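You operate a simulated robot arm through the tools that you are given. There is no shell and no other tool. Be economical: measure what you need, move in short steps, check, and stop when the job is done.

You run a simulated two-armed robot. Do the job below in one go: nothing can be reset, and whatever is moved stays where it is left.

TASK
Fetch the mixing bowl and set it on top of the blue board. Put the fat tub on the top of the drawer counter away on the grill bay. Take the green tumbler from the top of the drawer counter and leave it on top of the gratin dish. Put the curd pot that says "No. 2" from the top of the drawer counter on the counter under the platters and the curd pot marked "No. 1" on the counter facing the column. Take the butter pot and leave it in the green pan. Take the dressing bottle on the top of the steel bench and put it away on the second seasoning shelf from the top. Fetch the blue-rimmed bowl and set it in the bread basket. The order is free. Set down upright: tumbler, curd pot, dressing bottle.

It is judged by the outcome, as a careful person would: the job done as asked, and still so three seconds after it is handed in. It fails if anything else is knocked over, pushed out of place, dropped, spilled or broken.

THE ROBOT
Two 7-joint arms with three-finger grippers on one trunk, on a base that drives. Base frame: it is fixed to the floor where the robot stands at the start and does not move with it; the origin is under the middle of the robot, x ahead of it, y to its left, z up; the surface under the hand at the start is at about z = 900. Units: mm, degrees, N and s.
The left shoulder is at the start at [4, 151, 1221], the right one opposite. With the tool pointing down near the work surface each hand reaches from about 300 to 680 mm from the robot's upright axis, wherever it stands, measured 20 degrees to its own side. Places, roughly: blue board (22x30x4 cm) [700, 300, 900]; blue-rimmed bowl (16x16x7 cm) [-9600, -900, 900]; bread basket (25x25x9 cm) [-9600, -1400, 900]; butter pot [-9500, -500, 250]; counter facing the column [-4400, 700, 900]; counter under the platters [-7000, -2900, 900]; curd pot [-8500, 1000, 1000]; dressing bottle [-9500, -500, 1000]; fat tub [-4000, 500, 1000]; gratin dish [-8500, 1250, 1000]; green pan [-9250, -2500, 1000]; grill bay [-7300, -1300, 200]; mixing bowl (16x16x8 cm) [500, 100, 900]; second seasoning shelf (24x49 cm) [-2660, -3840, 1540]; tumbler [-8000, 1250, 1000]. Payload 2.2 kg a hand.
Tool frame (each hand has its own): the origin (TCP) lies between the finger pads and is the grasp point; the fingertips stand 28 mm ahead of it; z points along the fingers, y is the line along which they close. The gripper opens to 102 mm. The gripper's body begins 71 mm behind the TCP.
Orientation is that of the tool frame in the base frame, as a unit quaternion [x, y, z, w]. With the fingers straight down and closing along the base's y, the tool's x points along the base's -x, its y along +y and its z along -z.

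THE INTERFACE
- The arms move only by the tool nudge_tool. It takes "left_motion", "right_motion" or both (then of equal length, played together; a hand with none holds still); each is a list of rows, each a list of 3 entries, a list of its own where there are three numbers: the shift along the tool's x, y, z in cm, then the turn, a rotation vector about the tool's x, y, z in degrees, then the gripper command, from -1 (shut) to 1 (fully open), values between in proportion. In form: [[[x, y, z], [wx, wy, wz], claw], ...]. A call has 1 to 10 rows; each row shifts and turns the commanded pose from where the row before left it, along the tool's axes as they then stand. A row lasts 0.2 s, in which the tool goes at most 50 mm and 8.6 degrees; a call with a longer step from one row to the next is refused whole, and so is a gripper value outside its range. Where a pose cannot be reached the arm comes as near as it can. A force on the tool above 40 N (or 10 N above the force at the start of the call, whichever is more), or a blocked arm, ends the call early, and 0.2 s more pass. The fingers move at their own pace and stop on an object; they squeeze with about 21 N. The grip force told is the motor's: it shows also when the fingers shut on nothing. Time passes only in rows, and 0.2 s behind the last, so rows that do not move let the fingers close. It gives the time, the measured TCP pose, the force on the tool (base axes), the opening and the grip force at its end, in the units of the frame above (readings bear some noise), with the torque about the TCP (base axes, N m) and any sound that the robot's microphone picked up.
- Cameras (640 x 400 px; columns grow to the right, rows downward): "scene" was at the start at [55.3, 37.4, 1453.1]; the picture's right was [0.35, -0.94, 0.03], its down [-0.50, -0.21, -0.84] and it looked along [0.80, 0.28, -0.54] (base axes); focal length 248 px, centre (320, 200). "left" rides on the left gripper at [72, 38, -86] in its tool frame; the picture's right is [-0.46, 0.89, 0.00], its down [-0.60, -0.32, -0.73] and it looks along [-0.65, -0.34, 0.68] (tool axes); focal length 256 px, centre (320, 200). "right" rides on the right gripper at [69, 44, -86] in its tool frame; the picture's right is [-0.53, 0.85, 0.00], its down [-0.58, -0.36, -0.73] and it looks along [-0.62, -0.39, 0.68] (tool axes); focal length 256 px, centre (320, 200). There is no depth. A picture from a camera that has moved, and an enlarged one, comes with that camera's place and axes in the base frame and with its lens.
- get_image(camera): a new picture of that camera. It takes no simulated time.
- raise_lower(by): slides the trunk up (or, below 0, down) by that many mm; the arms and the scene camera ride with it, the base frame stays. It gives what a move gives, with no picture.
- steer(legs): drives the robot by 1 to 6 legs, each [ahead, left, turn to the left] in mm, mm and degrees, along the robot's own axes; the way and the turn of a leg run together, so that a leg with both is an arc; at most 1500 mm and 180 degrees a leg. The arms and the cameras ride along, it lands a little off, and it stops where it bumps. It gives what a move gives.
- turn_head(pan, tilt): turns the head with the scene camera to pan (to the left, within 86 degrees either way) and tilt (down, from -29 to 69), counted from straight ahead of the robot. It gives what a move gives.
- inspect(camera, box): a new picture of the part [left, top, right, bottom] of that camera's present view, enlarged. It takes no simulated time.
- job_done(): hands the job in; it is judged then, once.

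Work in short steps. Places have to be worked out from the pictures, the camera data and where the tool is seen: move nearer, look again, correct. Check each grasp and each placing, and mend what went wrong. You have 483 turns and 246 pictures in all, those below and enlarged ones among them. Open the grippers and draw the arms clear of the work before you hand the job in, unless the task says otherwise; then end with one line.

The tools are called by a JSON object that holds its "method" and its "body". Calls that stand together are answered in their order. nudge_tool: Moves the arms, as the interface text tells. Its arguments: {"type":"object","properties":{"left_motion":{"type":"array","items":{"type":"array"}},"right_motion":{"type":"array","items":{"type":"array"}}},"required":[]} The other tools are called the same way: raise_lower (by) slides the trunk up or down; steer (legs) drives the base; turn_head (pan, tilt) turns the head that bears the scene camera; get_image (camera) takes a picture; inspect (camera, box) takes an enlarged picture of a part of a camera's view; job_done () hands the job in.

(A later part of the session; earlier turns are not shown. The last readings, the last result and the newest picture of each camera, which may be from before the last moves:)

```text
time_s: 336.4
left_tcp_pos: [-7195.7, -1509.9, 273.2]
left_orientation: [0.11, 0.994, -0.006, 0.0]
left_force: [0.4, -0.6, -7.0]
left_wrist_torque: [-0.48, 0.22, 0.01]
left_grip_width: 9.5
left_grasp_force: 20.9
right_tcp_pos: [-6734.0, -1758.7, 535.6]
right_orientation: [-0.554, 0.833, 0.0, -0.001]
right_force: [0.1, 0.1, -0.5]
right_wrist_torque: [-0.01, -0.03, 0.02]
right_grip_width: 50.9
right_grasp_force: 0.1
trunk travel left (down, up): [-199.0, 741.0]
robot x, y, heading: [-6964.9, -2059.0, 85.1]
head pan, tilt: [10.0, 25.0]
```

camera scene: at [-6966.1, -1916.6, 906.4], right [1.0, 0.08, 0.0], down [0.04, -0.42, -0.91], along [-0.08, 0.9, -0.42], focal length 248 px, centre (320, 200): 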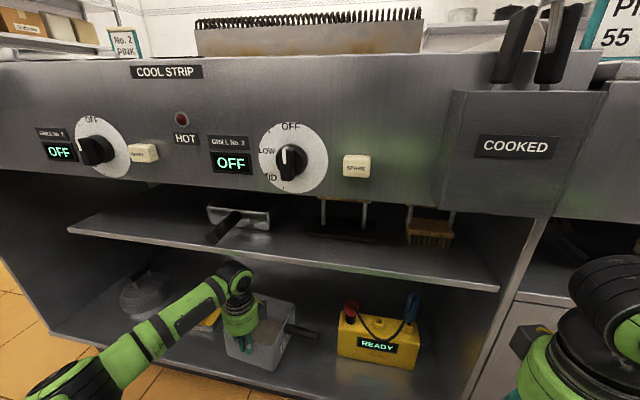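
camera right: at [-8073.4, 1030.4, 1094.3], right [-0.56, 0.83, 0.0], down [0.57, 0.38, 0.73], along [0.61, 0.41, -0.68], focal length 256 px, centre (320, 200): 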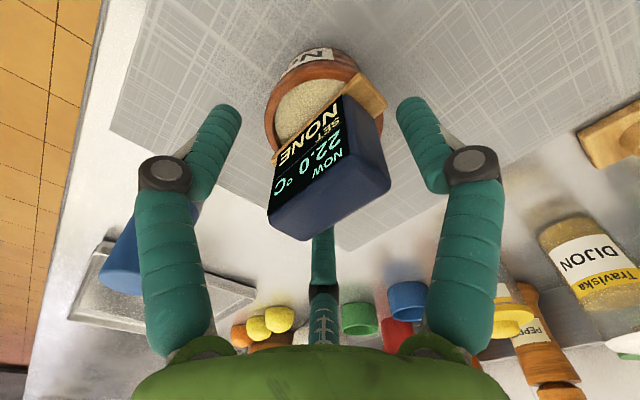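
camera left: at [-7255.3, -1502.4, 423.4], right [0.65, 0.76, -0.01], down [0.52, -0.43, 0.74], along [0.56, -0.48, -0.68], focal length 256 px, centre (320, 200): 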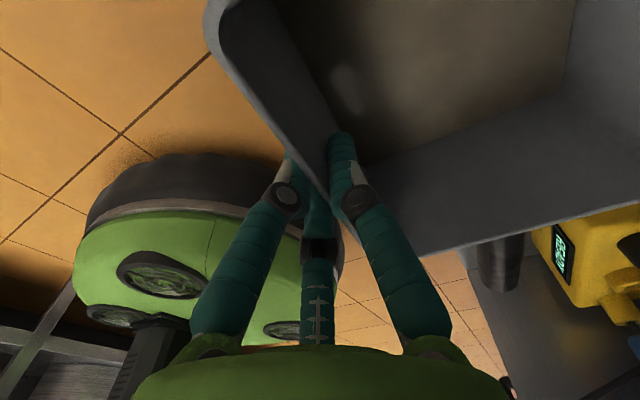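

{"method": "nudge_tool", "body": {"left_motion": [[[0, 0, 0.5], [0, 0, 0], -1], [[0, 0, 0.5], [0, 0, 0], -1], [[0, 0, 0.5], [0, 0, 0], -1], [[0, 0, 0.5], [0, 0, 0], -1], [[0, 0, 0.5], [0, 0, 0], -1], [[0, 0, 0.5], [0, 0, 0], -1], [[0, 0, 0], [0, 0, 0], -1]]}}

{"method": "get_image", "body": {"camera": "scene"}}

```text
time_s: 338.0
left_tcp_pos: [-7192.7, -1510.2, 247.6]
left_orientation: [0.11, 0.994, -0.002, -0.001]
left_force: [-1.4, 4.3, 20.6]
left_wrist_torque: [0.14, 0.0, 0.05]
left_grip_width: 9.9
left_grasp_force: 20.9
right_tcp_pos: [-6734.6, -1760.0, 536.1]
right_orientation: [-0.553, 0.833, 0.002, -0.001]
right_force: [-0.7, -0.4, 0.6]
right_wrist_torque: [-0.01, -0.02, 0.0]
right_grip_width: 51.1
right_grasp_force: 0.1
trunk travel left (down, up): [-199.0, 741.0]
robot x, y, heading: [-6964.3, -2059.9, 84.8]
head pan, tilt: [10.0, 25.0]
```

```text
121 pictures are left
camera scene: at [-6964.9, -1919.4, 906.9], right [1.0, 0.08, 0.0], down [0.03, -0.42, -0.91], along [-0.08, 0.9, -0.42], focal length 248 px, centre (320, 200)
```

scene: 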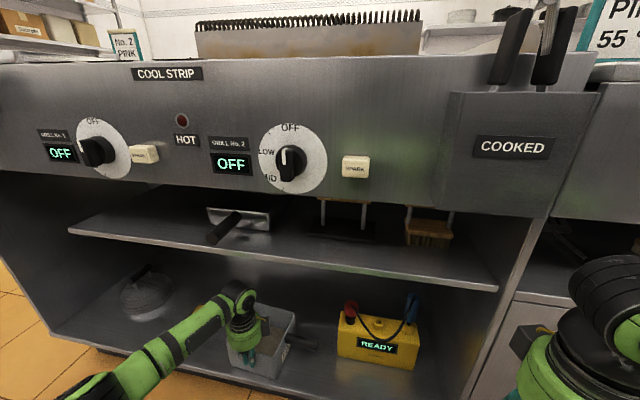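

The tub touches the bay floor, close to its front edge. I lift a hair, move 45 mm deeper, and set it down again.

{"method": "nudge_tool", "body": {"left_motion": [[[0, 0, -1], [0, 0, 0], -1], [[0.5, 2.2, 0], [0, 0, 0], -1], [[0.5, 2.2, 0], [0, 0, 0], -1], [[0, 0, 0.4], [0, 0, 0], -1], [[0, 0, 0.4], [0, 0, 0], -1], [[0, 0, 0.2], [0, 0, 0], -1], [[0, 0, 0], [0, 0, 0], -1]]}}

{"method": "get_image", "body": {"camera": "left"}}

```text
time_s: 339.6
left_tcp_pos: [-7195.3, -1465.4, 247.4]
left_orientation: [0.109, 0.994, -0.003, 0.001]
left_force: [-0.9, -5.2, 15.2]
left_wrist_torque: [-0.14, -0.48, -0.05]
left_grip_width: 9.7
left_grasp_force: 21.4
right_tcp_pos: [-6733.4, -1759.1, 536.4]
right_orientation: [-0.554, 0.832, 0.002, -0.001]
right_force: [0.5, 0.1, 0.5]
right_wrist_torque: [-0.01, -0.04, -0.01]
right_grip_width: 51.1
right_grasp_force: 0.0
trunk travel left (down, up): [-199.0, 741.0]
robot x, y, heading: [-6966.0, -2059.3, 84.9]
head pan, tilt: [10.0, 25.0]
```

```text
120 pictures are left
camera left: at [-7256.2, -1412.6, 334.4], right [0.65, 0.76, -0.01], down [0.52, -0.44, 0.73], along [0.56, -0.48, -0.68], focal length 256 px, centre (320, 200)
```

left: 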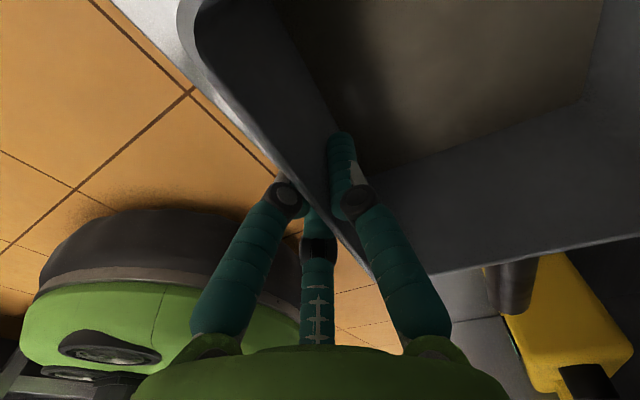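

The tub stands inside the bay. I open, raise just enough to clear the rim, and pull out.

{"method": "nudge_tool", "body": {"left_motion": [[[0, 0, 0], [0, 0, 0], -0.5], [[0, 0, 0], [0, 0, 0], -0.2], [[0, 0, -2], [0, 0, 0], -0.2], [[0, 0, -2], [0, 0, 0], -0.2], [[0, 0, -1.5], [0, 0, 0], -0.2], [[0, 0, 0], [0, 0, 0], -0.2]]}}

{"method": "nudge_tool", "body": {"left_motion": [[[0, -2, 0], [0, 0, 0], -0.2], [[0, -3, 0], [0, 0, 0], -0.2], [[0, -4, 0], [0, 0, 0], -0.2], [[0, -4, 0], [0, 0, 0], -0.2], [[0, -4, 0], [0, 0, 0], -0.2], [[0, -3, 0], [0, 0, 0], -0.2]]}}

{"method": "get_image", "body": {"camera": "scene"}}

```text
time_s: 341.0
left_tcp_pos: [-7195.2, -1466.6, 299.7]
left_orientation: [0.11, 0.994, -0.006, 0.0]
left_force: [-0.2, -0.1, -0.3]
left_wrist_torque: [-0.02, 0.0, -0.01]
left_grip_width: 40.8
left_grasp_force: 0.0
right_tcp_pos: [-6733.8, -1759.1, 535.1]
right_orientation: [-0.554, 0.832, 0.0, -0.001]
right_force: [-0.5, 0.2, 0.3]
right_wrist_torque: [-0.01, 0.03, -0.03]
right_grip_width: 51.1
right_grasp_force: 0.0
trunk travel left (down, up): [-199.0, 741.0]
robot x, y, heading: [-6965.1, -2061.0, 85.2]
head pan, tilt: [10.0, 25.0]
```

```text
time_s: 342.4
left_tcp_pos: [-7238.7, -1664.5, 303.9]
left_orientation: [0.11, 0.994, -0.005, -0.001]
left_force: [0.0, 0.6, 0.6]
left_wrist_torque: [-0.03, -0.01, 0.02]
left_grip_width: 40.8
left_grasp_force: 0.2
right_tcp_pos: [-6734.2, -1761.0, 535.8]
right_orientation: [-0.554, 0.832, 0.001, 0.0]
right_force: [0.1, 0.1, -0.1]
right_wrist_torque: [0.0, 0.0, 0.03]
right_grip_width: 50.9
right_grasp_force: 0.1
trunk travel left (down, up): [-199.0, 741.0]
robot x, y, heading: [-6970.0, -2060.3, 85.0]
head pan, tilt: [10.0, 25.0]
```

```text
119 pictures are left
camera scene: at [-6965.9, -1917.4, 906.6], right [1.0, 0.08, 0.0], down [0.04, -0.42, -0.91], along [-0.08, 0.9, -0.42], focal length 248 px, centre (320, 200)
```

scene: 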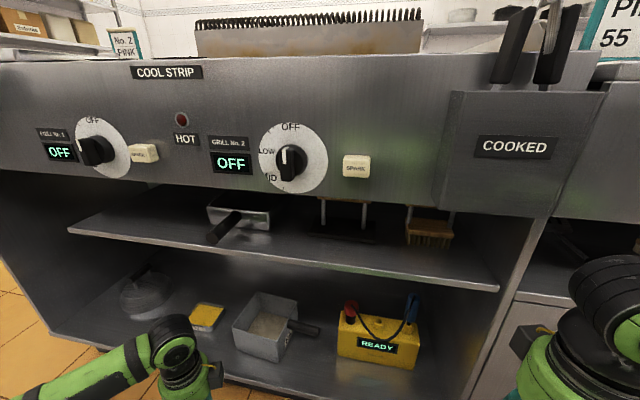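

The fat tub is done. I back off, raise the trunk, turn west and drive toward the steel bench.

{"method": "steer", "body": {"legs": [[-190, 0, 0]]}}

{"method": "raise_lower", "body": {"by": 400}}

{"method": "raise_lower", "body": {"by": 300}}

{"method": "steer", "body": {"legs": [[0, 0, 89], [1450, -150, 0], [250, -400, 0]]}}

{"method": "turn_head", "body": {"pan": -20, "tilt": 28}}

{"method": "get_image", "body": {"camera": "scene"}}

```text
time_s: 344.0
left_tcp_pos: [-7256.2, -1855.8, 304.5]
left_orientation: [0.11, 0.994, -0.006, 0.0]
left_force: [-0.6, -0.2, -0.4]
left_wrist_torque: [0.0, 0.04, -0.01]
left_grip_width: 40.7
left_grasp_force: 0.1
right_tcp_pos: [-6750.8, -1950.1, 537.3]
right_orientation: [-0.553, 0.833, 0.001, -0.001]
right_force: [0.0, -0.6, -1.1]
right_wrist_torque: [-0.04, -0.02, -0.01]
right_grip_width: 51.2
right_grasp_force: 0.1
trunk travel left (down, up): [-199.0, 741.0]
robot x, y, heading: [-6985.5, -2251.2, 84.8]
head pan, tilt: [10.0, 25.0]
```

```text
time_s: 347.8
left_tcp_pos: [-7255.0, -1854.8, 704.3]
left_orientation: [0.11, 0.994, -0.005, 0.0]
left_force: [-0.4, 0.2, 0.5]
left_wrist_torque: [0.02, 0.0, 0.05]
left_grip_width: 40.8
left_grasp_force: 0.0
right_tcp_pos: [-6750.8, -1950.3, 936.8]
right_orientation: [-0.553, 0.833, 0.001, -0.001]
right_force: [-0.3, -0.1, -0.1]
right_wrist_torque: [-0.02, 0.01, 0.01]
right_grip_width: 50.9
right_grasp_force: 0.0
trunk travel left (down, up): [-599.0, 341.0]
robot x, y, heading: [-6983.8, -2252.2, 84.8]
head pan, tilt: [10.0, 25.0]
```

```text
time_s: 350.8
left_tcp_pos: [-7255.6, -1854.8, 1005.2]
left_orientation: [0.109, 0.994, -0.006, 0.0]
left_force: [-0.2, 0.6, -0.4]
left_wrist_torque: [-0.02, 0.0, 0.0]
left_grip_width: 40.7
left_grasp_force: 0.0
right_tcp_pos: [-6752.3, -1950.2, 1235.6]
right_orientation: [-0.553, 0.833, 0.0, -0.001]
right_force: [-0.1, -1.0, 0.2]
right_wrist_torque: [0.0, 0.0, 0.0]
right_grip_width: 50.8
right_grasp_force: 0.2
trunk travel left (down, up): [-899.0, 41.0]
robot x, y, heading: [-6979.7, -2246.3, 84.8]
head pan, tilt: [10.0, 25.0]
```

```text
time_s: 364.1
left_tcp_pos: [-8932.3, -1567.7, 1003.4]
left_orientation: [-0.568, 0.823, -0.004, 0.004]
left_force: [-0.6, -1.5, 0.2]
left_wrist_torque: [0.0, 0.01, 0.0]
left_grip_width: 40.9
left_grasp_force: 0.1
right_tcp_pos: [-8766.3, -1081.6, 1236.3]
right_orientation: [0.964, -0.267, -0.001, 0.0]
right_force: [0.0, 0.7, -0.4]
right_wrist_torque: [0.01, 0.03, 0.01]
right_grip_width: 50.8
right_grasp_force: 0.0
trunk travel left (down, up): [-899.0, 41.0]
robot x, y, heading: [-8502.3, -1351.2, 166.5]
head pan, tilt: [10.0, 25.0]
```

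```text
time_s: 365.0
left_tcp_pos: [-8934.6, -1567.4, 1004.8]
left_orientation: [-0.568, 0.823, -0.005, 0.004]
left_force: [-0.4, 0.3, 0.3]
left_wrist_torque: [-0.01, -0.02, -0.01]
left_grip_width: 41.0
left_grasp_force: 0.1
right_tcp_pos: [-8767.8, -1081.5, 1234.5]
right_orientation: [0.964, -0.267, 0.001, 0.001]
right_force: [-0.4, -0.3, -0.5]
right_wrist_torque: [0.0, -0.01, 0.05]
right_grip_width: 50.8
right_grasp_force: 0.0
trunk travel left (down, up): [-899.0, 41.0]
robot x, y, heading: [-8505.4, -1349.6, 166.8]
head pan, tilt: [-20.0, 28.0]
```

```text
118 pictures are left
camera scene: at [-8624.7, -1289.7, 1601.8], right [0.55, 0.84, 0.0], down [0.39, -0.26, -0.88], along [-0.74, 0.48, -0.47], focal length 248 px, centre (320, 200)
```

scene: 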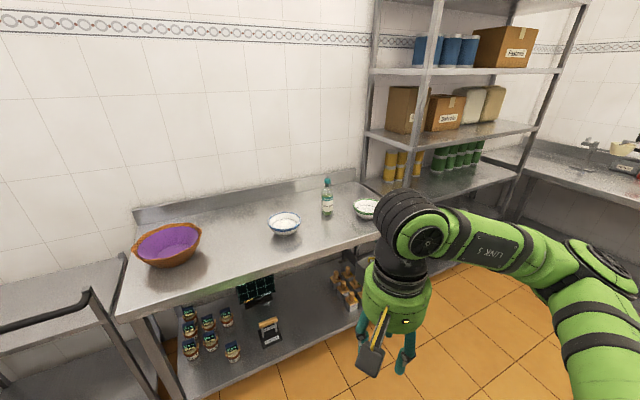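

I enlarge the bench and its lower shelf to identify the butter pot.

{"method": "inspect", "body": {"camera": "scene", "box": [170, 250, 370, 375]}}

{"method": "inspect", "body": {"camera": "scene", "box": [120, 160, 400, 290]}}

```text
3.20 times, centred on (270, 312) of scene
camera zoom: at [-8624.7, -1289.7, 1601.8], right [0.55, 0.84, 0.0], down [0.39, -0.26, -0.88], along [-0.74, 0.48, -0.47], focal length 795 px, centre (480, -160)
```

zoom: 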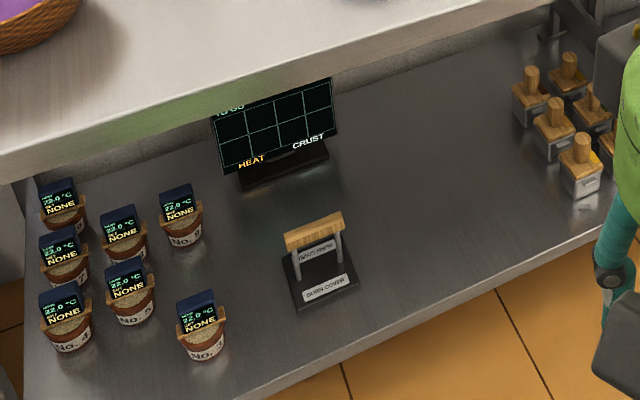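

```text
2.29 times, centred on (260, 225) of scene
camera zoom: at [-8624.7, -1289.7, 1601.8], right [0.55, 0.84, 0.0], down [0.39, -0.26, -0.88], along [-0.74, 0.48, -0.47], focal length 568 px, centre (457, 143)
```

zoom: 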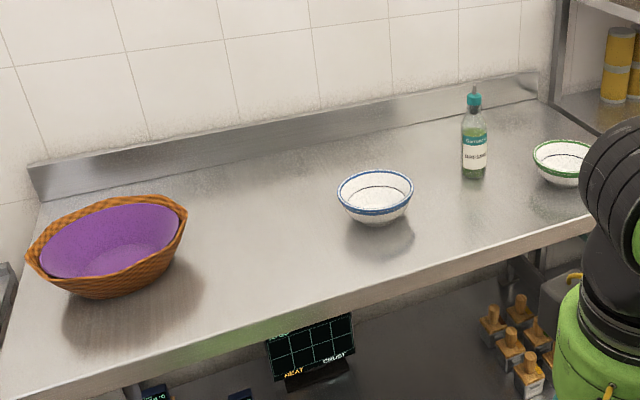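

The bowl is at ≈[-9541,-897] and the basket ≈[-9622,-1369]. I raise the left hand and drive so that the bowl's near rim is in front of the left hand.

{"method": "nudge_tool", "body": {"left_motion": [[[0, 0, -4], [0, 0, 0], 0.2], [[0, 0, -4], [0, 0, 0], 0.2], [[0, 0, -3], [0, 0, 0], 0.2], [[0, 0, 0], [0, 0, 0], 0.2]]}}

{"method": "steer", "body": {"legs": [[0, 0, 7], [200, -462, 0], [310, 0, 0]]}}

{"method": "turn_head", "body": {"pan": 15, "tilt": 48}}

{"method": "get_image", "body": {"camera": "scene"}}

```text
time_s: 366.0
left_tcp_pos: [-8931.3, -1566.3, 1115.9]
left_orientation: [-0.568, 0.823, -0.006, 0.003]
left_force: [0.8, 0.1, -0.2]
left_wrist_torque: [-0.01, 0.0, -0.01]
left_grip_width: 61.3
left_grasp_force: 0.0
right_tcp_pos: [-8767.1, -1080.0, 1235.8]
right_orientation: [0.964, -0.266, -0.001, 0.002]
right_force: [-0.7, 0.8, -0.1]
right_wrist_torque: [0.0, 0.02, 0.04]
right_grip_width: 50.9
right_grasp_force: 0.1
trunk travel left (down, up): [-899.0, 41.0]
robot x, y, heading: [-8504.3, -1353.6, 166.9]
head pan, tilt: [-20.0, 28.0]
```

```text
time_s: 371.2
left_tcp_pos: [-9357.0, -1109.0, 1115.7]
left_orientation: [-0.62, 0.785, -0.004, 0.004]
left_force: [0.7, -0.7, -0.6]
left_wrist_torque: [0.02, 0.01, 0.0]
left_grip_width: 61.3
left_grasp_force: 0.1
right_tcp_pos: [-9255.4, -605.9, 1235.8]
right_orientation: [0.979, -0.204, 0.0, 0.001]
right_force: [0.4, 0.2, -0.4]
right_wrist_torque: [-0.01, 0.02, 0.0]
right_grip_width: 51.1
right_grasp_force: 0.1
trunk travel left (down, up): [-899.0, 41.0]
robot x, y, heading: [-8960.7, -838.9, 174.2]
head pan, tilt: [-20.0, 28.0]
```

```text
time_s: 372.2
left_tcp_pos: [-9359.8, -1108.6, 1114.1]
left_orientation: [-0.619, 0.785, -0.004, 0.004]
left_force: [0.9, 0.7, 0.3]
left_wrist_torque: [0.01, 0.01, 0.0]
left_grip_width: 61.2
left_grasp_force: 0.1
right_tcp_pos: [-9259.4, -605.1, 1235.2]
right_orientation: [0.979, -0.203, 0.001, 0.0]
right_force: [0.4, -0.1, -0.1]
right_wrist_torque: [0.03, 0.01, 0.01]
right_grip_width: 51.1
right_grasp_force: 0.1
trunk travel left (down, up): [-899.0, 41.0]
robot x, y, heading: [-8961.9, -842.3, 174.0]
head pan, tilt: [15.0, 48.0]
```

```text
115 pictures are left
camera scene: at [-9086.6, -847.2, 1571.8], right [-0.16, 0.99, 0.0], down [0.73, 0.12, -0.67], along [-0.66, -0.1, -0.74], focal length 248 px, centre (320, 200)
```

scene: 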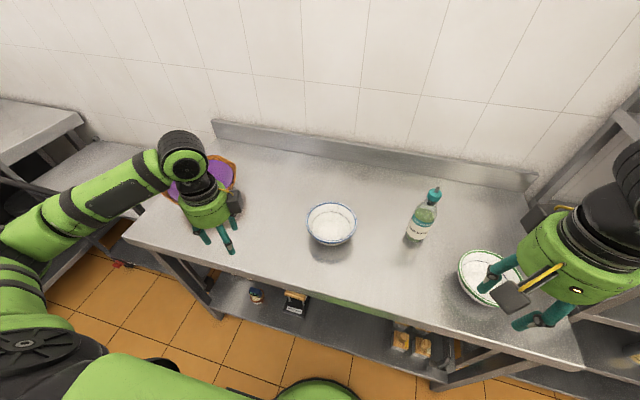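

The near rim is at ≈[-9463,-874]. I move the left hand over it.

{"method": "nudge_tool", "body": {"left_motion": [[[-3.35, 2.57, 0.5], [0, 0, 0], 0.2], [[-3.35, 2.57, 0.5], [0, 0, 0], 0.2], [[-3.35, 2.57, 0.5], [0, 0, 0], 0.2], [[-3.35, 2.57, 1], [0, 0, 0], 0.2], [[-3.35, 2.57, 1.5], [0, 0, 0], 0.2], [[-3.35, 2.57, 1.5], [0, 0, 0], 0.2], [[0, 0, 0], [0, 0, 0], 0.2]]}}

{"method": "get_image", "body": {"camera": "left"}}

{"method": "inspect", "body": {"camera": "scene", "box": [260, 140, 420, 270]}}

```text
time_s: 373.8
left_tcp_pos: [-9461.1, -879.5, 1057.0]
left_orientation: [-0.62, 0.785, -0.004, 0.004]
left_force: [0.3, 0.9, 0.6]
left_wrist_torque: [0.03, -0.03, 0.0]
left_grip_width: 61.5
left_grasp_force: 0.0
right_tcp_pos: [-9258.6, -607.3, 1235.2]
right_orientation: [0.979, -0.204, 0.001, 0.002]
right_force: [-0.2, 1.0, 0.4]
right_wrist_torque: [0.01, 0.02, 0.05]
right_grip_width: 50.9
right_grasp_force: 0.0
trunk travel left (down, up): [-899.0, 41.0]
robot x, y, heading: [-8962.2, -839.8, 174.1]
head pan, tilt: [15.0, 48.0]
```

```text
114 pictures are left
camera left: at [-9515.7, -940.3, 1142.1], right [-0.75, 0.66, -0.01], down [0.44, 0.52, 0.74], along [0.49, 0.55, -0.68], focal length 256 px, centre (320, 200)
```

left: 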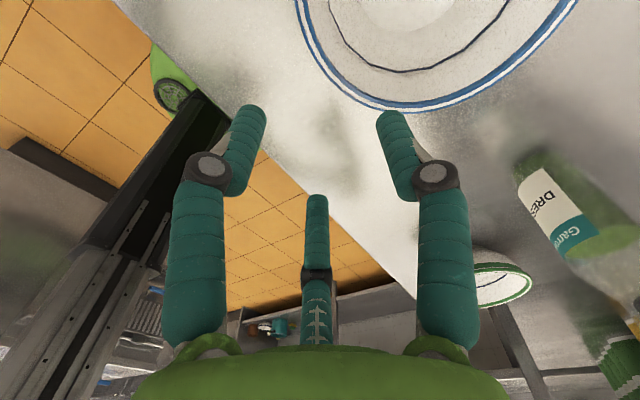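

```text
3.08 times, centred on (340, 205) of scene
camera zoom: at [-9086.2, -848.2, 1571.8], right [-0.16, 0.99, 0.0], down [0.73, 0.12, -0.67], along [-0.66, -0.11, -0.74], focal length 764 px, centre (258, 185)
```

zoom: 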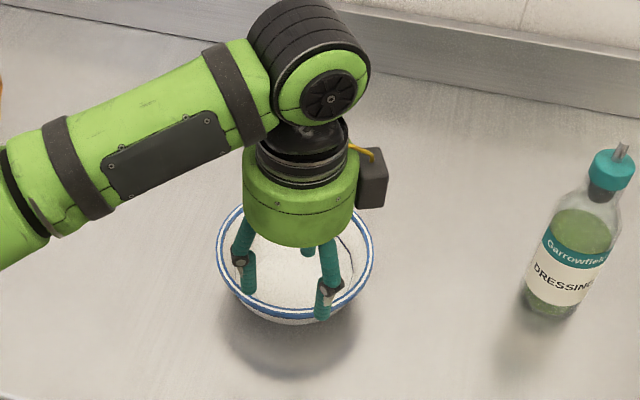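

Circle fit puts the near rim at ≈[-9476,-890]. I correct and lower onto it, then close.

{"method": "nudge_tool", "body": {"left_motion": [[[1.4, 1.2, 0], [0, 0, 0], 0.1], [[0, 0, 2.4], [0, 0, 0], 0.1], [[0, 0, 2.4], [0, 0, 0], 0.1], [[0, 0, 2.4], [0, 0, 0], 0.1], [[0, 0, 2.2], [0, 0, 0], 0.1], [[0, 0, 0], [0, 0, 0], 0.1]]}}

{"method": "get_image", "body": {"camera": "left"}}

```text
time_s: 375.2
left_tcp_pos: [-9476.1, -888.4, 961.5]
left_orientation: [-0.62, 0.785, -0.004, 0.003]
left_force: [0.2, 0.1, -0.1]
left_wrist_torque: [0.02, -0.02, 0.02]
left_grip_width: 56.1
left_grasp_force: 0.0
right_tcp_pos: [-9258.9, -606.6, 1235.2]
right_orientation: [0.979, -0.204, 0.001, 0.001]
right_force: [-0.9, -0.2, 0.4]
right_wrist_torque: [0.0, 0.02, 0.04]
right_grip_width: 51.0
right_grasp_force: 0.1
trunk travel left (down, up): [-899.0, 41.0]
robot x, y, heading: [-8962.6, -838.8, 174.2]
head pan, tilt: [15.0, 48.0]
```

```text
112 pictures are left
camera left: at [-9530.1, -949.2, 1049.2], right [-0.75, 0.66, -0.01], down [0.44, 0.52, 0.74], along [0.49, 0.55, -0.68], focal length 256 px, centre (320, 200)
```

left: 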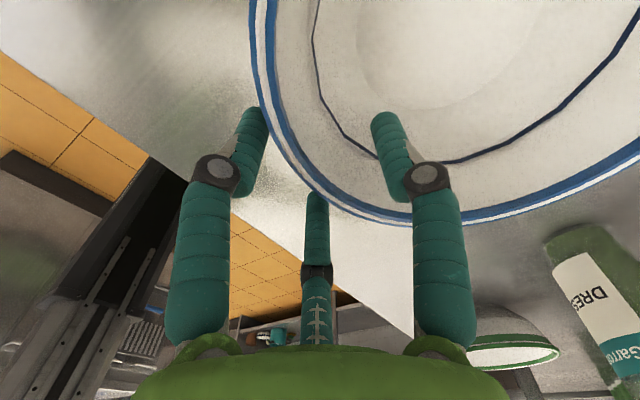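

The rim runs between the fingers. I close and lift.

{"method": "nudge_tool", "body": {"left_motion": [[[0, 0, 0], [0, 0, 0], -0.5], [[0, 0, 0], [0, 0, 0], -1], [[0, 0, 0], [0, 0, 0], -1], [[0, 0, -1.5], [0, 0, 0], -1], [[0, 0, -2.5], [0, 0, 0], -1], [[0, 0, -3], [0, 0, 0], -1], [[0, 0, -3], [0, 0, 0], -1], [[0, 0, 0], [0, 0, 0], -1]]}}

{"method": "inspect", "body": {"camera": "scene", "box": [260, 140, 420, 270]}}

```text
time_s: 377.0
left_tcp_pos: [-9477.7, -889.7, 1060.7]
left_orientation: [-0.62, 0.785, -0.006, 0.004]
left_force: [-0.3, 0.4, -3.8]
left_wrist_torque: [-0.02, -0.16, 0.02]
left_grip_width: 7.7
left_grasp_force: 21.0
right_tcp_pos: [-9259.7, -606.6, 1235.7]
right_orientation: [0.979, -0.204, 0.0, 0.001]
right_force: [0.0, 0.4, 0.6]
right_wrist_torque: [-0.04, 0.0, -0.01]
right_grip_width: 51.0
right_grasp_force: 0.0
trunk travel left (down, up): [-899.0, 41.0]
robot x, y, heading: [-8962.9, -840.5, 174.2]
head pan, tilt: [15.0, 48.0]
```

```text
3.08 times, centred on (340, 205) of scene
camera zoom: at [-9087.1, -847.5, 1571.7], right [-0.16, 0.99, 0.0], down [0.73, 0.12, -0.67], along [-0.66, -0.11, -0.74], focal length 764 px, centre (258, 185)
```

zoom: 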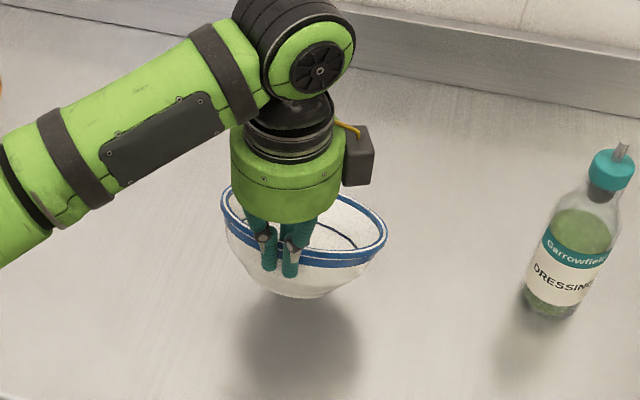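

The bowl is held. I raise it a bit more and strafe left to the bread basket.

{"method": "nudge_tool", "body": {"left_motion": [[[0, 0, -3], [0, 0, 0], -1], [[0, 0, -2], [0, 0, 0], -1], [[0, 0, 0], [0, 0, 0], -1]]}}

{"method": "steer", "body": {"legs": [[0, 480, 0]]}}

{"method": "get_image", "body": {"camera": "scene"}}

{"method": "get_image", "body": {"camera": "left"}}

```text
time_s: 377.8
left_tcp_pos: [-9479.5, -888.8, 1111.5]
left_orientation: [-0.62, 0.785, -0.004, 0.005]
left_force: [-0.1, -0.4, -3.7]
left_wrist_torque: [-0.03, -0.15, 0.0]
left_grip_width: 7.4
left_grasp_force: 21.4
right_tcp_pos: [-9259.7, -605.4, 1235.7]
right_orientation: [0.979, -0.204, 0.001, 0.001]
right_force: [-0.4, 0.6, -0.2]
right_wrist_torque: [0.0, 0.0, 0.0]
right_grip_width: 50.8
right_grasp_force: 0.1
trunk travel left (down, up): [-899.0, 41.0]
robot x, y, heading: [-8958.4, -838.2, 174.1]
head pan, tilt: [15.0, 48.0]
```

```text
time_s: 380.7
left_tcp_pos: [-9527.7, -1381.2, 1112.2]
left_orientation: [-0.622, 0.783, -0.005, 0.004]
left_force: [-0.2, -0.4, -2.9]
left_wrist_torque: [-0.07, -0.16, -0.02]
left_grip_width: 7.7
left_grasp_force: 20.9
right_tcp_pos: [-9310.4, -1096.3, 1234.6]
right_orientation: [0.98, -0.2, 0.002, 0.002]
right_force: [0.5, 0.3, 0.7]
right_wrist_torque: [-0.04, -0.01, 0.03]
right_grip_width: 50.9
right_grasp_force: 0.1
trunk travel left (down, up): [-899.0, 41.0]
robot x, y, heading: [-9008.3, -1334.5, 174.6]
head pan, tilt: [15.0, 48.0]
```

```text
110 pictures are left
camera scene: at [-9135.9, -1336.1, 1571.8], right [-0.16, 0.99, 0.0], down [0.73, 0.12, -0.67], along [-0.66, -0.11, -0.74], focal length 248 px, centre (320, 200)
```

scene: 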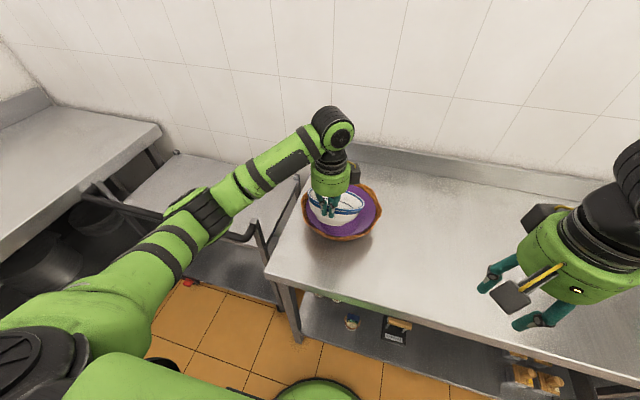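

```text
109 pictures are left
camera left: at [-9580.8, -1442.8, 1198.6], right [-0.76, 0.65, -0.01], down [0.44, 0.52, 0.73], along [0.48, 0.55, -0.68], focal length 256 px, centre (320, 200)
```

left: 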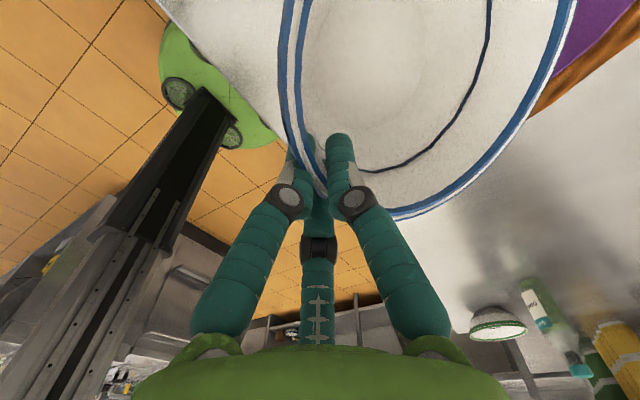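

I shift 28 mm further in and lower toward the basket.

{"method": "nudge_tool", "body": {"left_motion": [[[-0.4, 1.4, 0], [0, 0, 0], -1], [[-0.4, 1.4, 0], [0, 0, 0], -1], [[0, 0, 1.5], [0, 0, 0], -1], [[0, 0, 1.5], [0, 0, 0], -1], [[0, 0, 1.5], [0, 0, 0], -1], [[0, 0, 0], [0, 0, 0], -1]]}}

{"method": "inspect", "body": {"camera": "scene", "box": [270, 130, 420, 260]}}

{"method": "get_image", "body": {"camera": "left"}}

```text
time_s: 382.1
left_tcp_pos: [-9551.7, -1367.1, 1066.9]
left_orientation: [-0.623, 0.782, -0.005, 0.005]
left_force: [-0.5, 0.2, -3.5]
left_wrist_torque: [-0.05, -0.16, -0.01]
left_grip_width: 7.8
left_grasp_force: 20.9
right_tcp_pos: [-9310.0, -1098.6, 1235.1]
right_orientation: [0.98, -0.2, 0.001, 0.001]
right_force: [0.2, 0.3, -0.3]
right_wrist_torque: [-0.01, 0.0, 0.0]
right_grip_width: 50.9
right_grasp_force: 0.1
trunk travel left (down, up): [-899.0, 41.0]
robot x, y, heading: [-9007.6, -1330.7, 174.7]
head pan, tilt: [15.0, 48.0]
```

```text
3.08 times, centred on (345, 195) of scene
camera zoom: at [-9136.0, -1338.6, 1571.7], right [-0.17, 0.99, 0.0], down [0.73, 0.12, -0.67], along [-0.66, -0.11, -0.74], focal length 764 px, centre (243, 215)
```

zoom: 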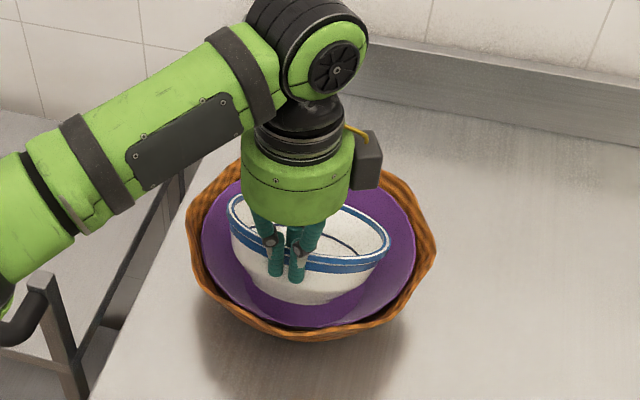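

```text
107 pictures are left
camera left: at [-9605.6, -1430.7, 1153.1], right [-0.76, 0.65, -0.01], down [0.44, 0.52, 0.74], along [0.48, 0.55, -0.68], focal length 256 px, centre (320, 200)
```

left: 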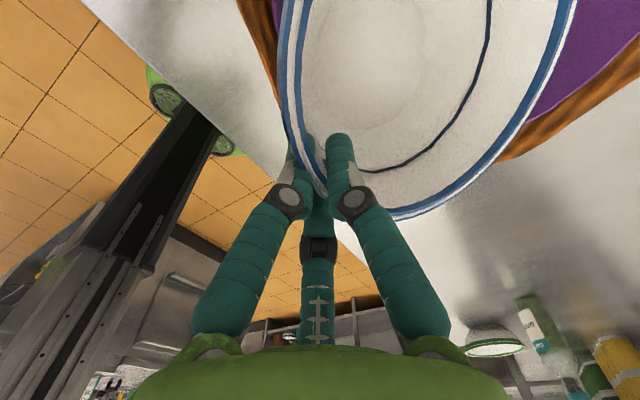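

The bowl hangs slightly tilted but is over the basket centre by the arm's reading. I lower gently until it rests.

{"method": "nudge_tool", "body": {"left_motion": [[[0, 0, 0.8], [0, 0, 0], -1], [[0, 0, 0.8], [0, 0, 0], -1], [[0, 0, 0.7], [0, 0, 0], -1], [[0, 0, 0.6], [0, 0, 0], -1], [[0, 0, 0.5], [0, 0, 0], -1], [[0, 0, 0], [0, 0, 0], -1]]}}

{"method": "inspect", "body": {"camera": "scene", "box": [270, 130, 420, 260]}}

```text
time_s: 383.5
left_tcp_pos: [-9551.9, -1367.9, 1031.3]
left_orientation: [-0.622, 0.783, -0.004, 0.005]
left_force: [-0.8, 0.0, -3.4]
left_wrist_torque: [-0.03, -0.11, 0.0]
left_grip_width: 7.5
left_grasp_force: 20.8
right_tcp_pos: [-9310.5, -1098.1, 1234.9]
right_orientation: [0.98, -0.2, 0.001, 0.0]
right_force: [0.1, 0.1, -0.4]
right_wrist_torque: [0.0, 0.02, -0.01]
right_grip_width: 51.1
right_grasp_force: 0.0
trunk travel left (down, up): [-899.0, 41.0]
robot x, y, heading: [-9017.1, -1328.6, 174.2]
head pan, tilt: [15.0, 48.0]
```

```text
3.08 times, centred on (345, 195) of scene
camera zoom: at [-9136.2, -1338.5, 1571.7], right [-0.17, 0.99, 0.0], down [0.73, 0.12, -0.67], along [-0.66, -0.11, -0.74], focal length 764 px, centre (243, 215)
```

zoom: 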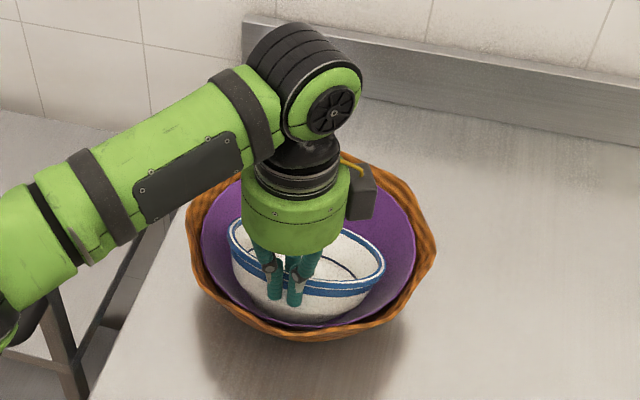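

I shift 15 mm deeper to keep the outer fingers off the basket edge, and lower on.

{"method": "nudge_tool", "body": {"left_motion": [[[0, 1.5, 0], [0, 0, 0], -1], [[0, 0, 0.6], [0, 0, 0], -1], [[0, 0, 0.5], [0, 0, 0], -1], [[0, 0, 0.5], [0, 0, 0], -1], [[0, 0, 0.5], [0, 0, 0], -1], [[0, 0, 0], [0, 0, 0], -1]]}}

{"method": "inspect", "body": {"camera": "scene", "box": [270, 130, 420, 260]}}

```text
time_s: 384.9
left_tcp_pos: [-9562.6, -1362.5, 1015.5]
left_orientation: [-0.622, 0.783, -0.002, 0.002]
left_force: [7.3, 0.3, 17.0]
left_wrist_torque: [0.13, 0.61, -0.04]
left_grip_width: 8.1
left_grasp_force: 21.1
right_tcp_pos: [-9305.7, -1098.6, 1236.9]
right_orientation: [0.98, -0.2, -0.001, 0.001]
right_force: [0.0, 0.2, 0.0]
right_wrist_torque: [0.03, 0.03, 0.03]
right_grip_width: 51.0
right_grasp_force: 0.0
trunk travel left (down, up): [-899.0, 41.0]
robot x, y, heading: [-9009.9, -1331.3, 174.4]
head pan, tilt: [15.0, 48.0]
```

```text
3.08 times, centred on (345, 195) of scene
camera zoom: at [-9129.3, -1338.2, 1572.5], right [-0.16, 0.99, 0.0], down [0.73, 0.12, -0.67], along [-0.66, -0.11, -0.74], focal length 764 px, centre (243, 215)
```

zoom: 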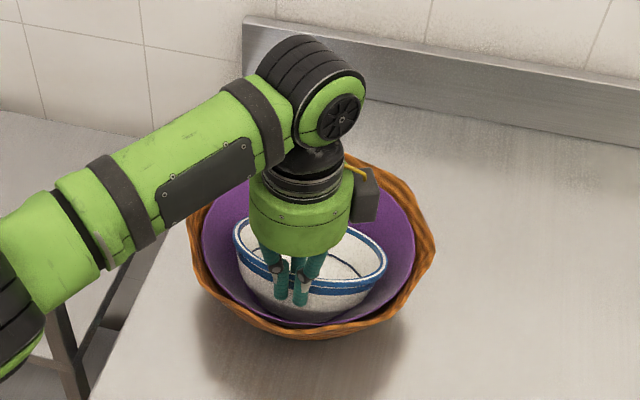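

It touches down (17 N). I open gently and look.

{"method": "nudge_tool", "body": {"left_motion": [[[0, 0, -0.1], [0, 0, 0], -1], [[0, 0, 0], [0, 0, 0], -0.7], [[0, 0, 0], [0, 0, 0], -0.4], [[0, 0, 0], [0, 0, 0], -0.1], [[0, 0, 0], [0, 0, 0], 0]]}}

{"method": "inspect", "body": {"camera": "scene", "box": [270, 130, 420, 260]}}

{"method": "get_image", "body": {"camera": "left"}}

```text
time_s: 386.1
left_tcp_pos: [-9566.9, -1364.6, 1012.3]
left_orientation: [-0.623, 0.783, -0.005, 0.005]
left_force: [-1.2, -1.3, 0.8]
left_wrist_torque: [-0.03, 0.03, 0.05]
left_grip_width: 50.6
left_grasp_force: 0.0
right_tcp_pos: [-9310.1, -1096.9, 1235.6]
right_orientation: [0.98, -0.201, 0.001, 0.001]
right_force: [0.1, 0.7, 0.2]
right_wrist_torque: [0.05, 0.01, -0.01]
right_grip_width: 51.0
right_grasp_force: 0.0
trunk travel left (down, up): [-899.0, 41.0]
robot x, y, heading: [-9013.2, -1332.5, 174.6]
head pan, tilt: [15.0, 48.0]
```

```text
3.08 times, centred on (345, 195) of scene
camera zoom: at [-9136.2, -1338.5, 1571.7], right [-0.17, 0.99, 0.0], down [0.73, 0.12, -0.67], along [-0.66, -0.11, -0.74], focal length 764 px, centre (243, 215)
```

zoom: 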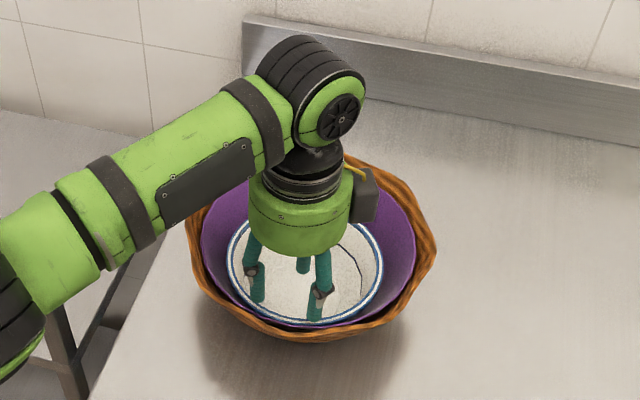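

```text
103 pictures are left
camera left: at [-9620.8, -1426.8, 1098.8], right [-0.76, 0.65, -0.01], down [0.44, 0.52, 0.74], along [0.48, 0.55, -0.68], focal length 256 px, centre (320, 200)
```

left: 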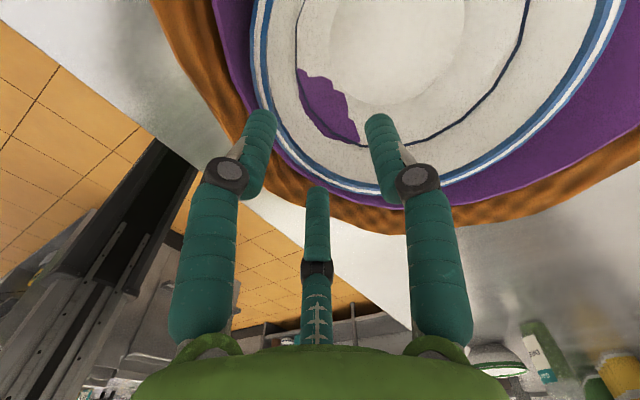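

The bowl has settled in the basket. I raise the hand straight up and check.

{"method": "nudge_tool", "body": {"left_motion": [[[0, 0, -2], [0, 0, 0], 0], [[0, 0, -3.5], [0, 0, 0], 0], [[0, 0, -4], [0, 0, 0], 0], [[0, -4, 0], [0, 0, 0], 0], [[0, -4, 0], [0, 0, 0], 0], [[0, -4, 0], [0, 0, 0], 0]]}}

{"method": "inspect", "body": {"camera": "scene", "box": [270, 130, 420, 260]}}

```text
time_s: 387.5
left_tcp_pos: [-9448.8, -1394.1, 1107.6]
left_orientation: [-0.623, 0.782, -0.004, 0.003]
left_force: [-0.2, 0.6, 0.1]
left_wrist_torque: [0.06, 0.0, 0.0]
left_grip_width: 51.0
left_grasp_force: 0.1
right_tcp_pos: [-9309.2, -1098.5, 1235.8]
right_orientation: [0.98, -0.2, 0.0, 0.001]
right_force: [0.0, 1.1, -1.0]
right_wrist_torque: [-0.01, 0.0, -0.01]
right_grip_width: 51.0
right_grasp_force: 0.0
trunk travel left (down, up): [-899.0, 41.0]
robot x, y, heading: [-9010.0, -1329.7, 174.2]
head pan, tilt: [15.0, 48.0]
```

```text
3.08 times, centred on (345, 195) of scene
camera zoom: at [-9134.1, -1338.8, 1571.9], right [-0.16, 0.99, 0.0], down [0.73, 0.12, -0.67], along [-0.66, -0.11, -0.74], focal length 764 px, centre (243, 215)
```

zoom: 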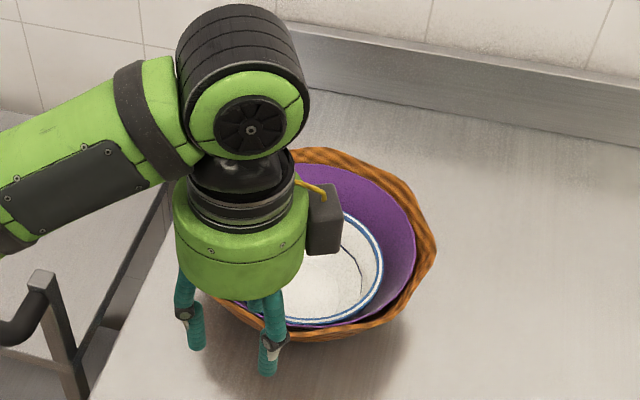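

Bowl done. I back off, strafe right to the bench's other end and lower the trunk to see its lower shelf.

{"method": "steer", "body": {"legs": [[-260, 0, 0], [0, -740, 0]]}}

{"method": "raise_lower", "body": {"by": -400}}

{"method": "turn_head", "body": {"pan": 0, "tilt": 40}}

{"method": "get_image", "body": {"camera": "scene"}}

```text
time_s: 392.9
left_tcp_pos: [-9127.7, -712.1, 1106.7]
left_orientation: [-0.629, 0.777, -0.004, 0.004]
left_force: [-0.4, -0.1, -0.2]
left_wrist_torque: [0.0, 0.0, 0.01]
left_grip_width: 50.8
left_grasp_force: 0.1
right_tcp_pos: [-8990.7, -415.0, 1234.9]
right_orientation: [0.981, -0.192, 0.001, 0.001]
right_force: [0.2, 0.1, 0.2]
right_wrist_torque: [0.04, 0.01, 0.02]
right_grip_width: 50.9
right_grasp_force: 0.1
trunk travel left (down, up): [-899.0, 41.0]
robot x, y, heading: [-8686.8, -642.7, 175.8]
head pan, tilt: [15.0, 48.0]
```

```text
time_s: 396.8
left_tcp_pos: [-9126.7, -710.1, 707.8]
left_orientation: [-0.629, 0.777, -0.005, 0.004]
left_force: [-1.0, 0.8, -0.6]
left_wrist_torque: [-0.02, -0.03, 0.0]
left_grip_width: 51.0
left_grasp_force: 0.0
right_tcp_pos: [-8991.8, -414.4, 834.4]
right_orientation: [0.981, -0.193, 0.0, 0.001]
right_force: [0.4, -0.8, -0.1]
right_wrist_torque: [0.05, -0.01, 0.02]
right_grip_width: 51.2
right_grasp_force: 0.0
trunk travel left (down, up): [-499.0, 441.0]
robot x, y, heading: [-8689.0, -640.1, 175.5]
head pan, tilt: [15.0, 48.0]
```

```text
time_s: 397.5
left_tcp_pos: [-9128.0, -711.5, 706.9]
left_orientation: [-0.629, 0.778, -0.005, 0.005]
left_force: [0.2, -0.2, 0.1]
left_wrist_torque: [0.0, 0.0, 0.02]
left_grip_width: 51.2
left_grasp_force: 0.0
right_tcp_pos: [-8990.5, -414.7, 835.8]
right_orientation: [0.981, -0.192, 0.001, 0.001]
right_force: [0.9, 0.0, -0.6]
right_wrist_torque: [0.01, -0.01, -0.02]
right_grip_width: 50.9
right_grasp_force: 0.0
trunk travel left (down, up): [-499.0, 441.0]
robot x, y, heading: [-8687.0, -644.0, 175.6]
head pan, tilt: [0.0, 40.0]
```

```text
101 pictures are left
camera scene: at [-8820.7, -630.7, 1183.2], right [0.08, 1.0, 0.0], down [0.64, -0.05, -0.77], along [-0.76, 0.06, -0.64], focal length 248 px, centre (320, 200)
```

scene: 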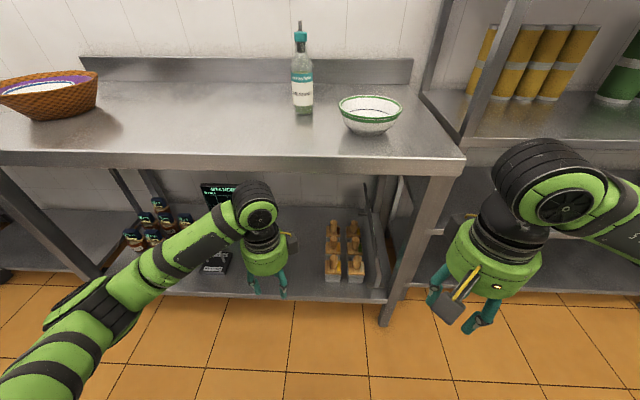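

{"method": "inspect", "body": {"camera": "scene", "box": [280, 190, 420, 300]}}

```text
3.64 times, centred on (350, 245) of scene
camera zoom: at [-8820.7, -630.7, 1183.2], right [0.08, 1.0, 0.0], down [0.64, -0.05, -0.77], along [-0.76, 0.06, -0.64], focal length 904 px, centre (211, 36)
```

zoom: 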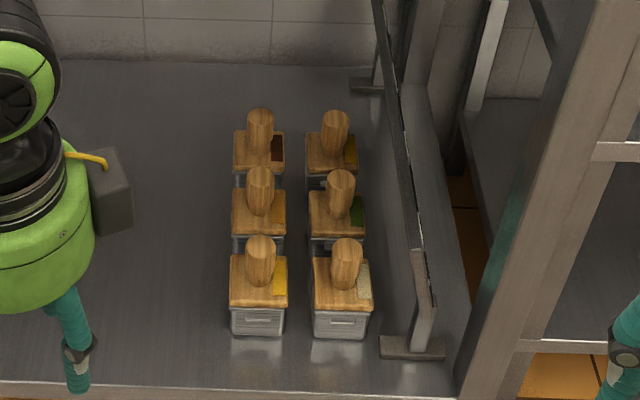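

Six lidded pots differ by content; I must read labels. I lower the trunk further and look level at them.

{"method": "raise_lower", "body": {"by": -330}}

{"method": "turn_head", "body": {"pan": 0, "tilt": 30}}

{"method": "inspect", "body": {"camera": "scene", "box": [280, 160, 420, 270]}}

```text
time_s: 400.8
left_tcp_pos: [-9126.1, -710.3, 377.2]
left_orientation: [-0.629, 0.777, -0.005, 0.005]
left_force: [-0.4, -0.5, -0.7]
left_wrist_torque: [0.02, -0.01, -0.01]
left_grip_width: 51.1
left_grasp_force: 0.1
right_tcp_pos: [-8990.8, -413.9, 504.9]
right_orientation: [0.981, -0.192, 0.0, 0.001]
right_force: [0.6, 0.1, -0.7]
right_wrist_torque: [0.01, -0.05, -0.03]
right_grip_width: 51.3
right_grasp_force: 0.0
trunk travel left (down, up): [-169.0, 771.0]
robot x, y, heading: [-8690.9, -642.1, 175.3]
head pan, tilt: [0.0, 40.0]
```

```text
time_s: 401.5
left_tcp_pos: [-9127.0, -710.5, 376.6]
left_orientation: [-0.629, 0.778, -0.004, 0.004]
left_force: [0.4, 0.4, -1.3]
left_wrist_torque: [0.0, -0.05, 0.01]
left_grip_width: 51.3
left_grasp_force: 0.1
right_tcp_pos: [-8991.9, -414.5, 506.0]
right_orientation: [0.981, -0.192, 0.0, 0.001]
right_force: [0.4, -0.1, 0.0]
right_wrist_torque: [-0.02, -0.01, -0.03]
right_grip_width: 50.7
right_grasp_force: 0.1
trunk travel left (down, up): [-169.0, 771.0]
robot x, y, heading: [-8690.9, -642.6, 175.3]
head pan, tilt: [0.0, 30.0]
```

```text
3.64 times, centred on (350, 215) of scene
camera zoom: at [-8826.1, -630.2, 868.5], right [0.08, 1.0, 0.0], down [0.5, -0.04, -0.87], along [-0.86, 0.07, -0.5], focal length 904 px, centre (211, 146)
```

zoom: 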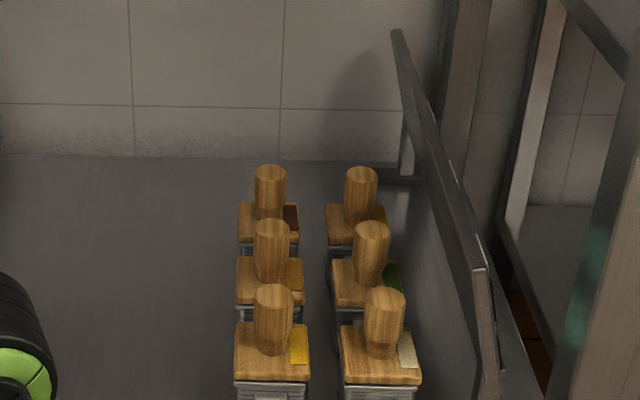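

I zoom on the front faces.

{"method": "inspect", "body": {"camera": "scene", "box": [310, 225, 410, 305]}}

```text
5.00 times, centred on (360, 265) of scene
camera zoom: at [-8826.1, -630.2, 868.5], right [0.08, 1.0, 0.0], down [0.5, -0.04, -0.87], along [-0.86, 0.07, -0.5], focal length 1242 px, centre (120, -125)
```

zoom: 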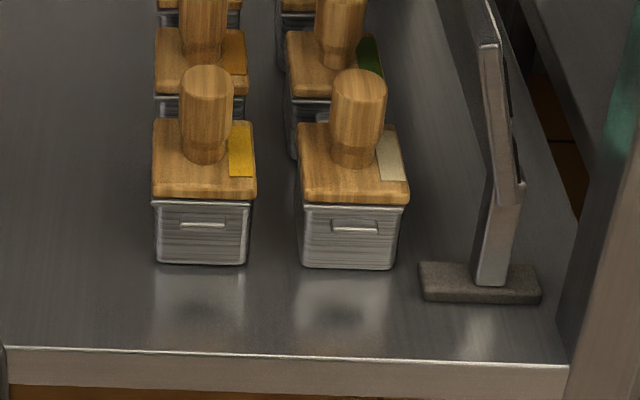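

No text on the pots, but there is a small screen beside them facing north that might list contents. I strafe right to read it.

{"method": "steer", "body": {"legs": [[0, -520, 0]]}}

{"method": "turn_head", "body": {"pan": 35, "tilt": 30}}

{"method": "get_image", "body": {"camera": "scene"}}

```text
time_s: 404.6
left_tcp_pos: [-9086.5, -188.8, 377.4]
left_orientation: [-0.632, 0.775, -0.004, 0.005]
left_force: [0.5, -0.4, -0.3]
left_wrist_torque: [0.02, 0.01, -0.04]
left_grip_width: 51.0
left_grasp_force: 0.1
right_tcp_pos: [-8952.4, 109.8, 506.2]
right_orientation: [0.982, -0.188, 0.001, 0.001]
right_force: [0.4, -0.2, 0.1]
right_wrist_torque: [-0.01, 0.02, 0.01]
right_grip_width: 50.9
right_grasp_force: 0.0
trunk travel left (down, up): [-169.0, 771.0]
robot x, y, heading: [-8646.1, -116.2, 176.2]
head pan, tilt: [0.0, 30.0]
```

```text
time_s: 405.6
left_tcp_pos: [-9086.6, -187.9, 378.3]
left_orientation: [-0.631, 0.776, -0.005, 0.003]
left_force: [-0.4, 0.0, -0.4]
left_wrist_torque: [-0.01, -0.02, 0.01]
left_grip_width: 50.9
left_grasp_force: 0.0
right_tcp_pos: [-8953.5, 108.9, 506.2]
right_orientation: [0.982, -0.19, 0.001, 0.001]
right_force: [-0.4, -0.4, 0.6]
right_wrist_torque: [-0.01, 0.03, 0.01]
right_grip_width: 51.0
right_grasp_force: 0.1
trunk travel left (down, up): [-169.0, 771.0]
robot x, y, heading: [-8647.5, -117.1, 175.6]
head pan, tilt: [35.0, 30.0]
```

```text
97 pictures are left
camera scene: at [-8773.2, -158.3, 868.6], right [-0.51, 0.86, 0.0], down [0.43, 0.26, -0.87], along [-0.74, -0.44, -0.5], focal length 248 px, centre (320, 200)
```

scene: 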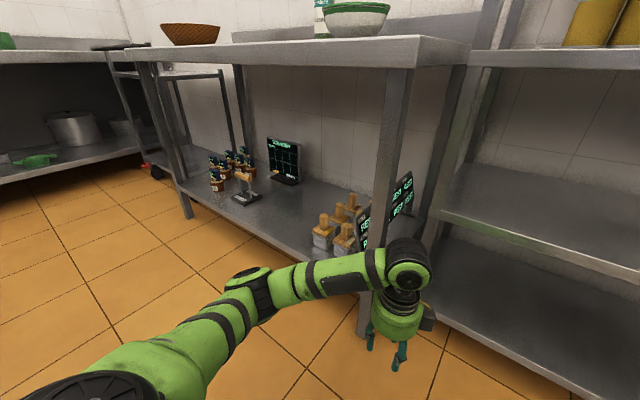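

{"method": "inspect", "body": {"camera": "scene", "box": [300, 160, 430, 260]}}

```text
4.00 times, centred on (365, 210) of scene
camera zoom: at [-8773.2, -158.3, 868.6], right [-0.51, 0.86, 0.0], down [0.43, 0.26, -0.87], along [-0.74, -0.44, -0.5], focal length 994 px, centre (140, 160)
```

zoom: 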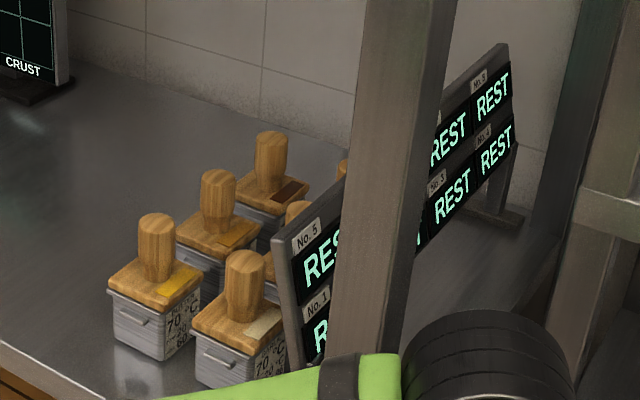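

The pots carry labels on their north faces. I zoom in on them.

{"method": "inspect", "body": {"camera": "scene", "box": [325, 222, 375, 260]}}

```text
10.53 times, centred on (350, 241) of scene
camera zoom: at [-8773.2, -158.3, 868.6], right [-0.51, 0.86, 0.0], down [0.43, 0.26, -0.87], along [-0.74, -0.44, -0.5], focal length 2615 px, centre (4, -232)
```

zoom: 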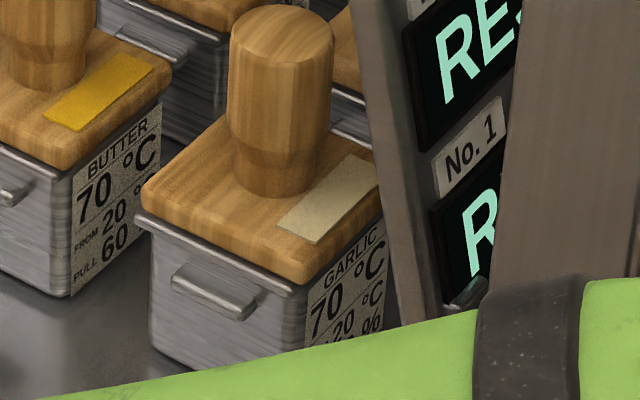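

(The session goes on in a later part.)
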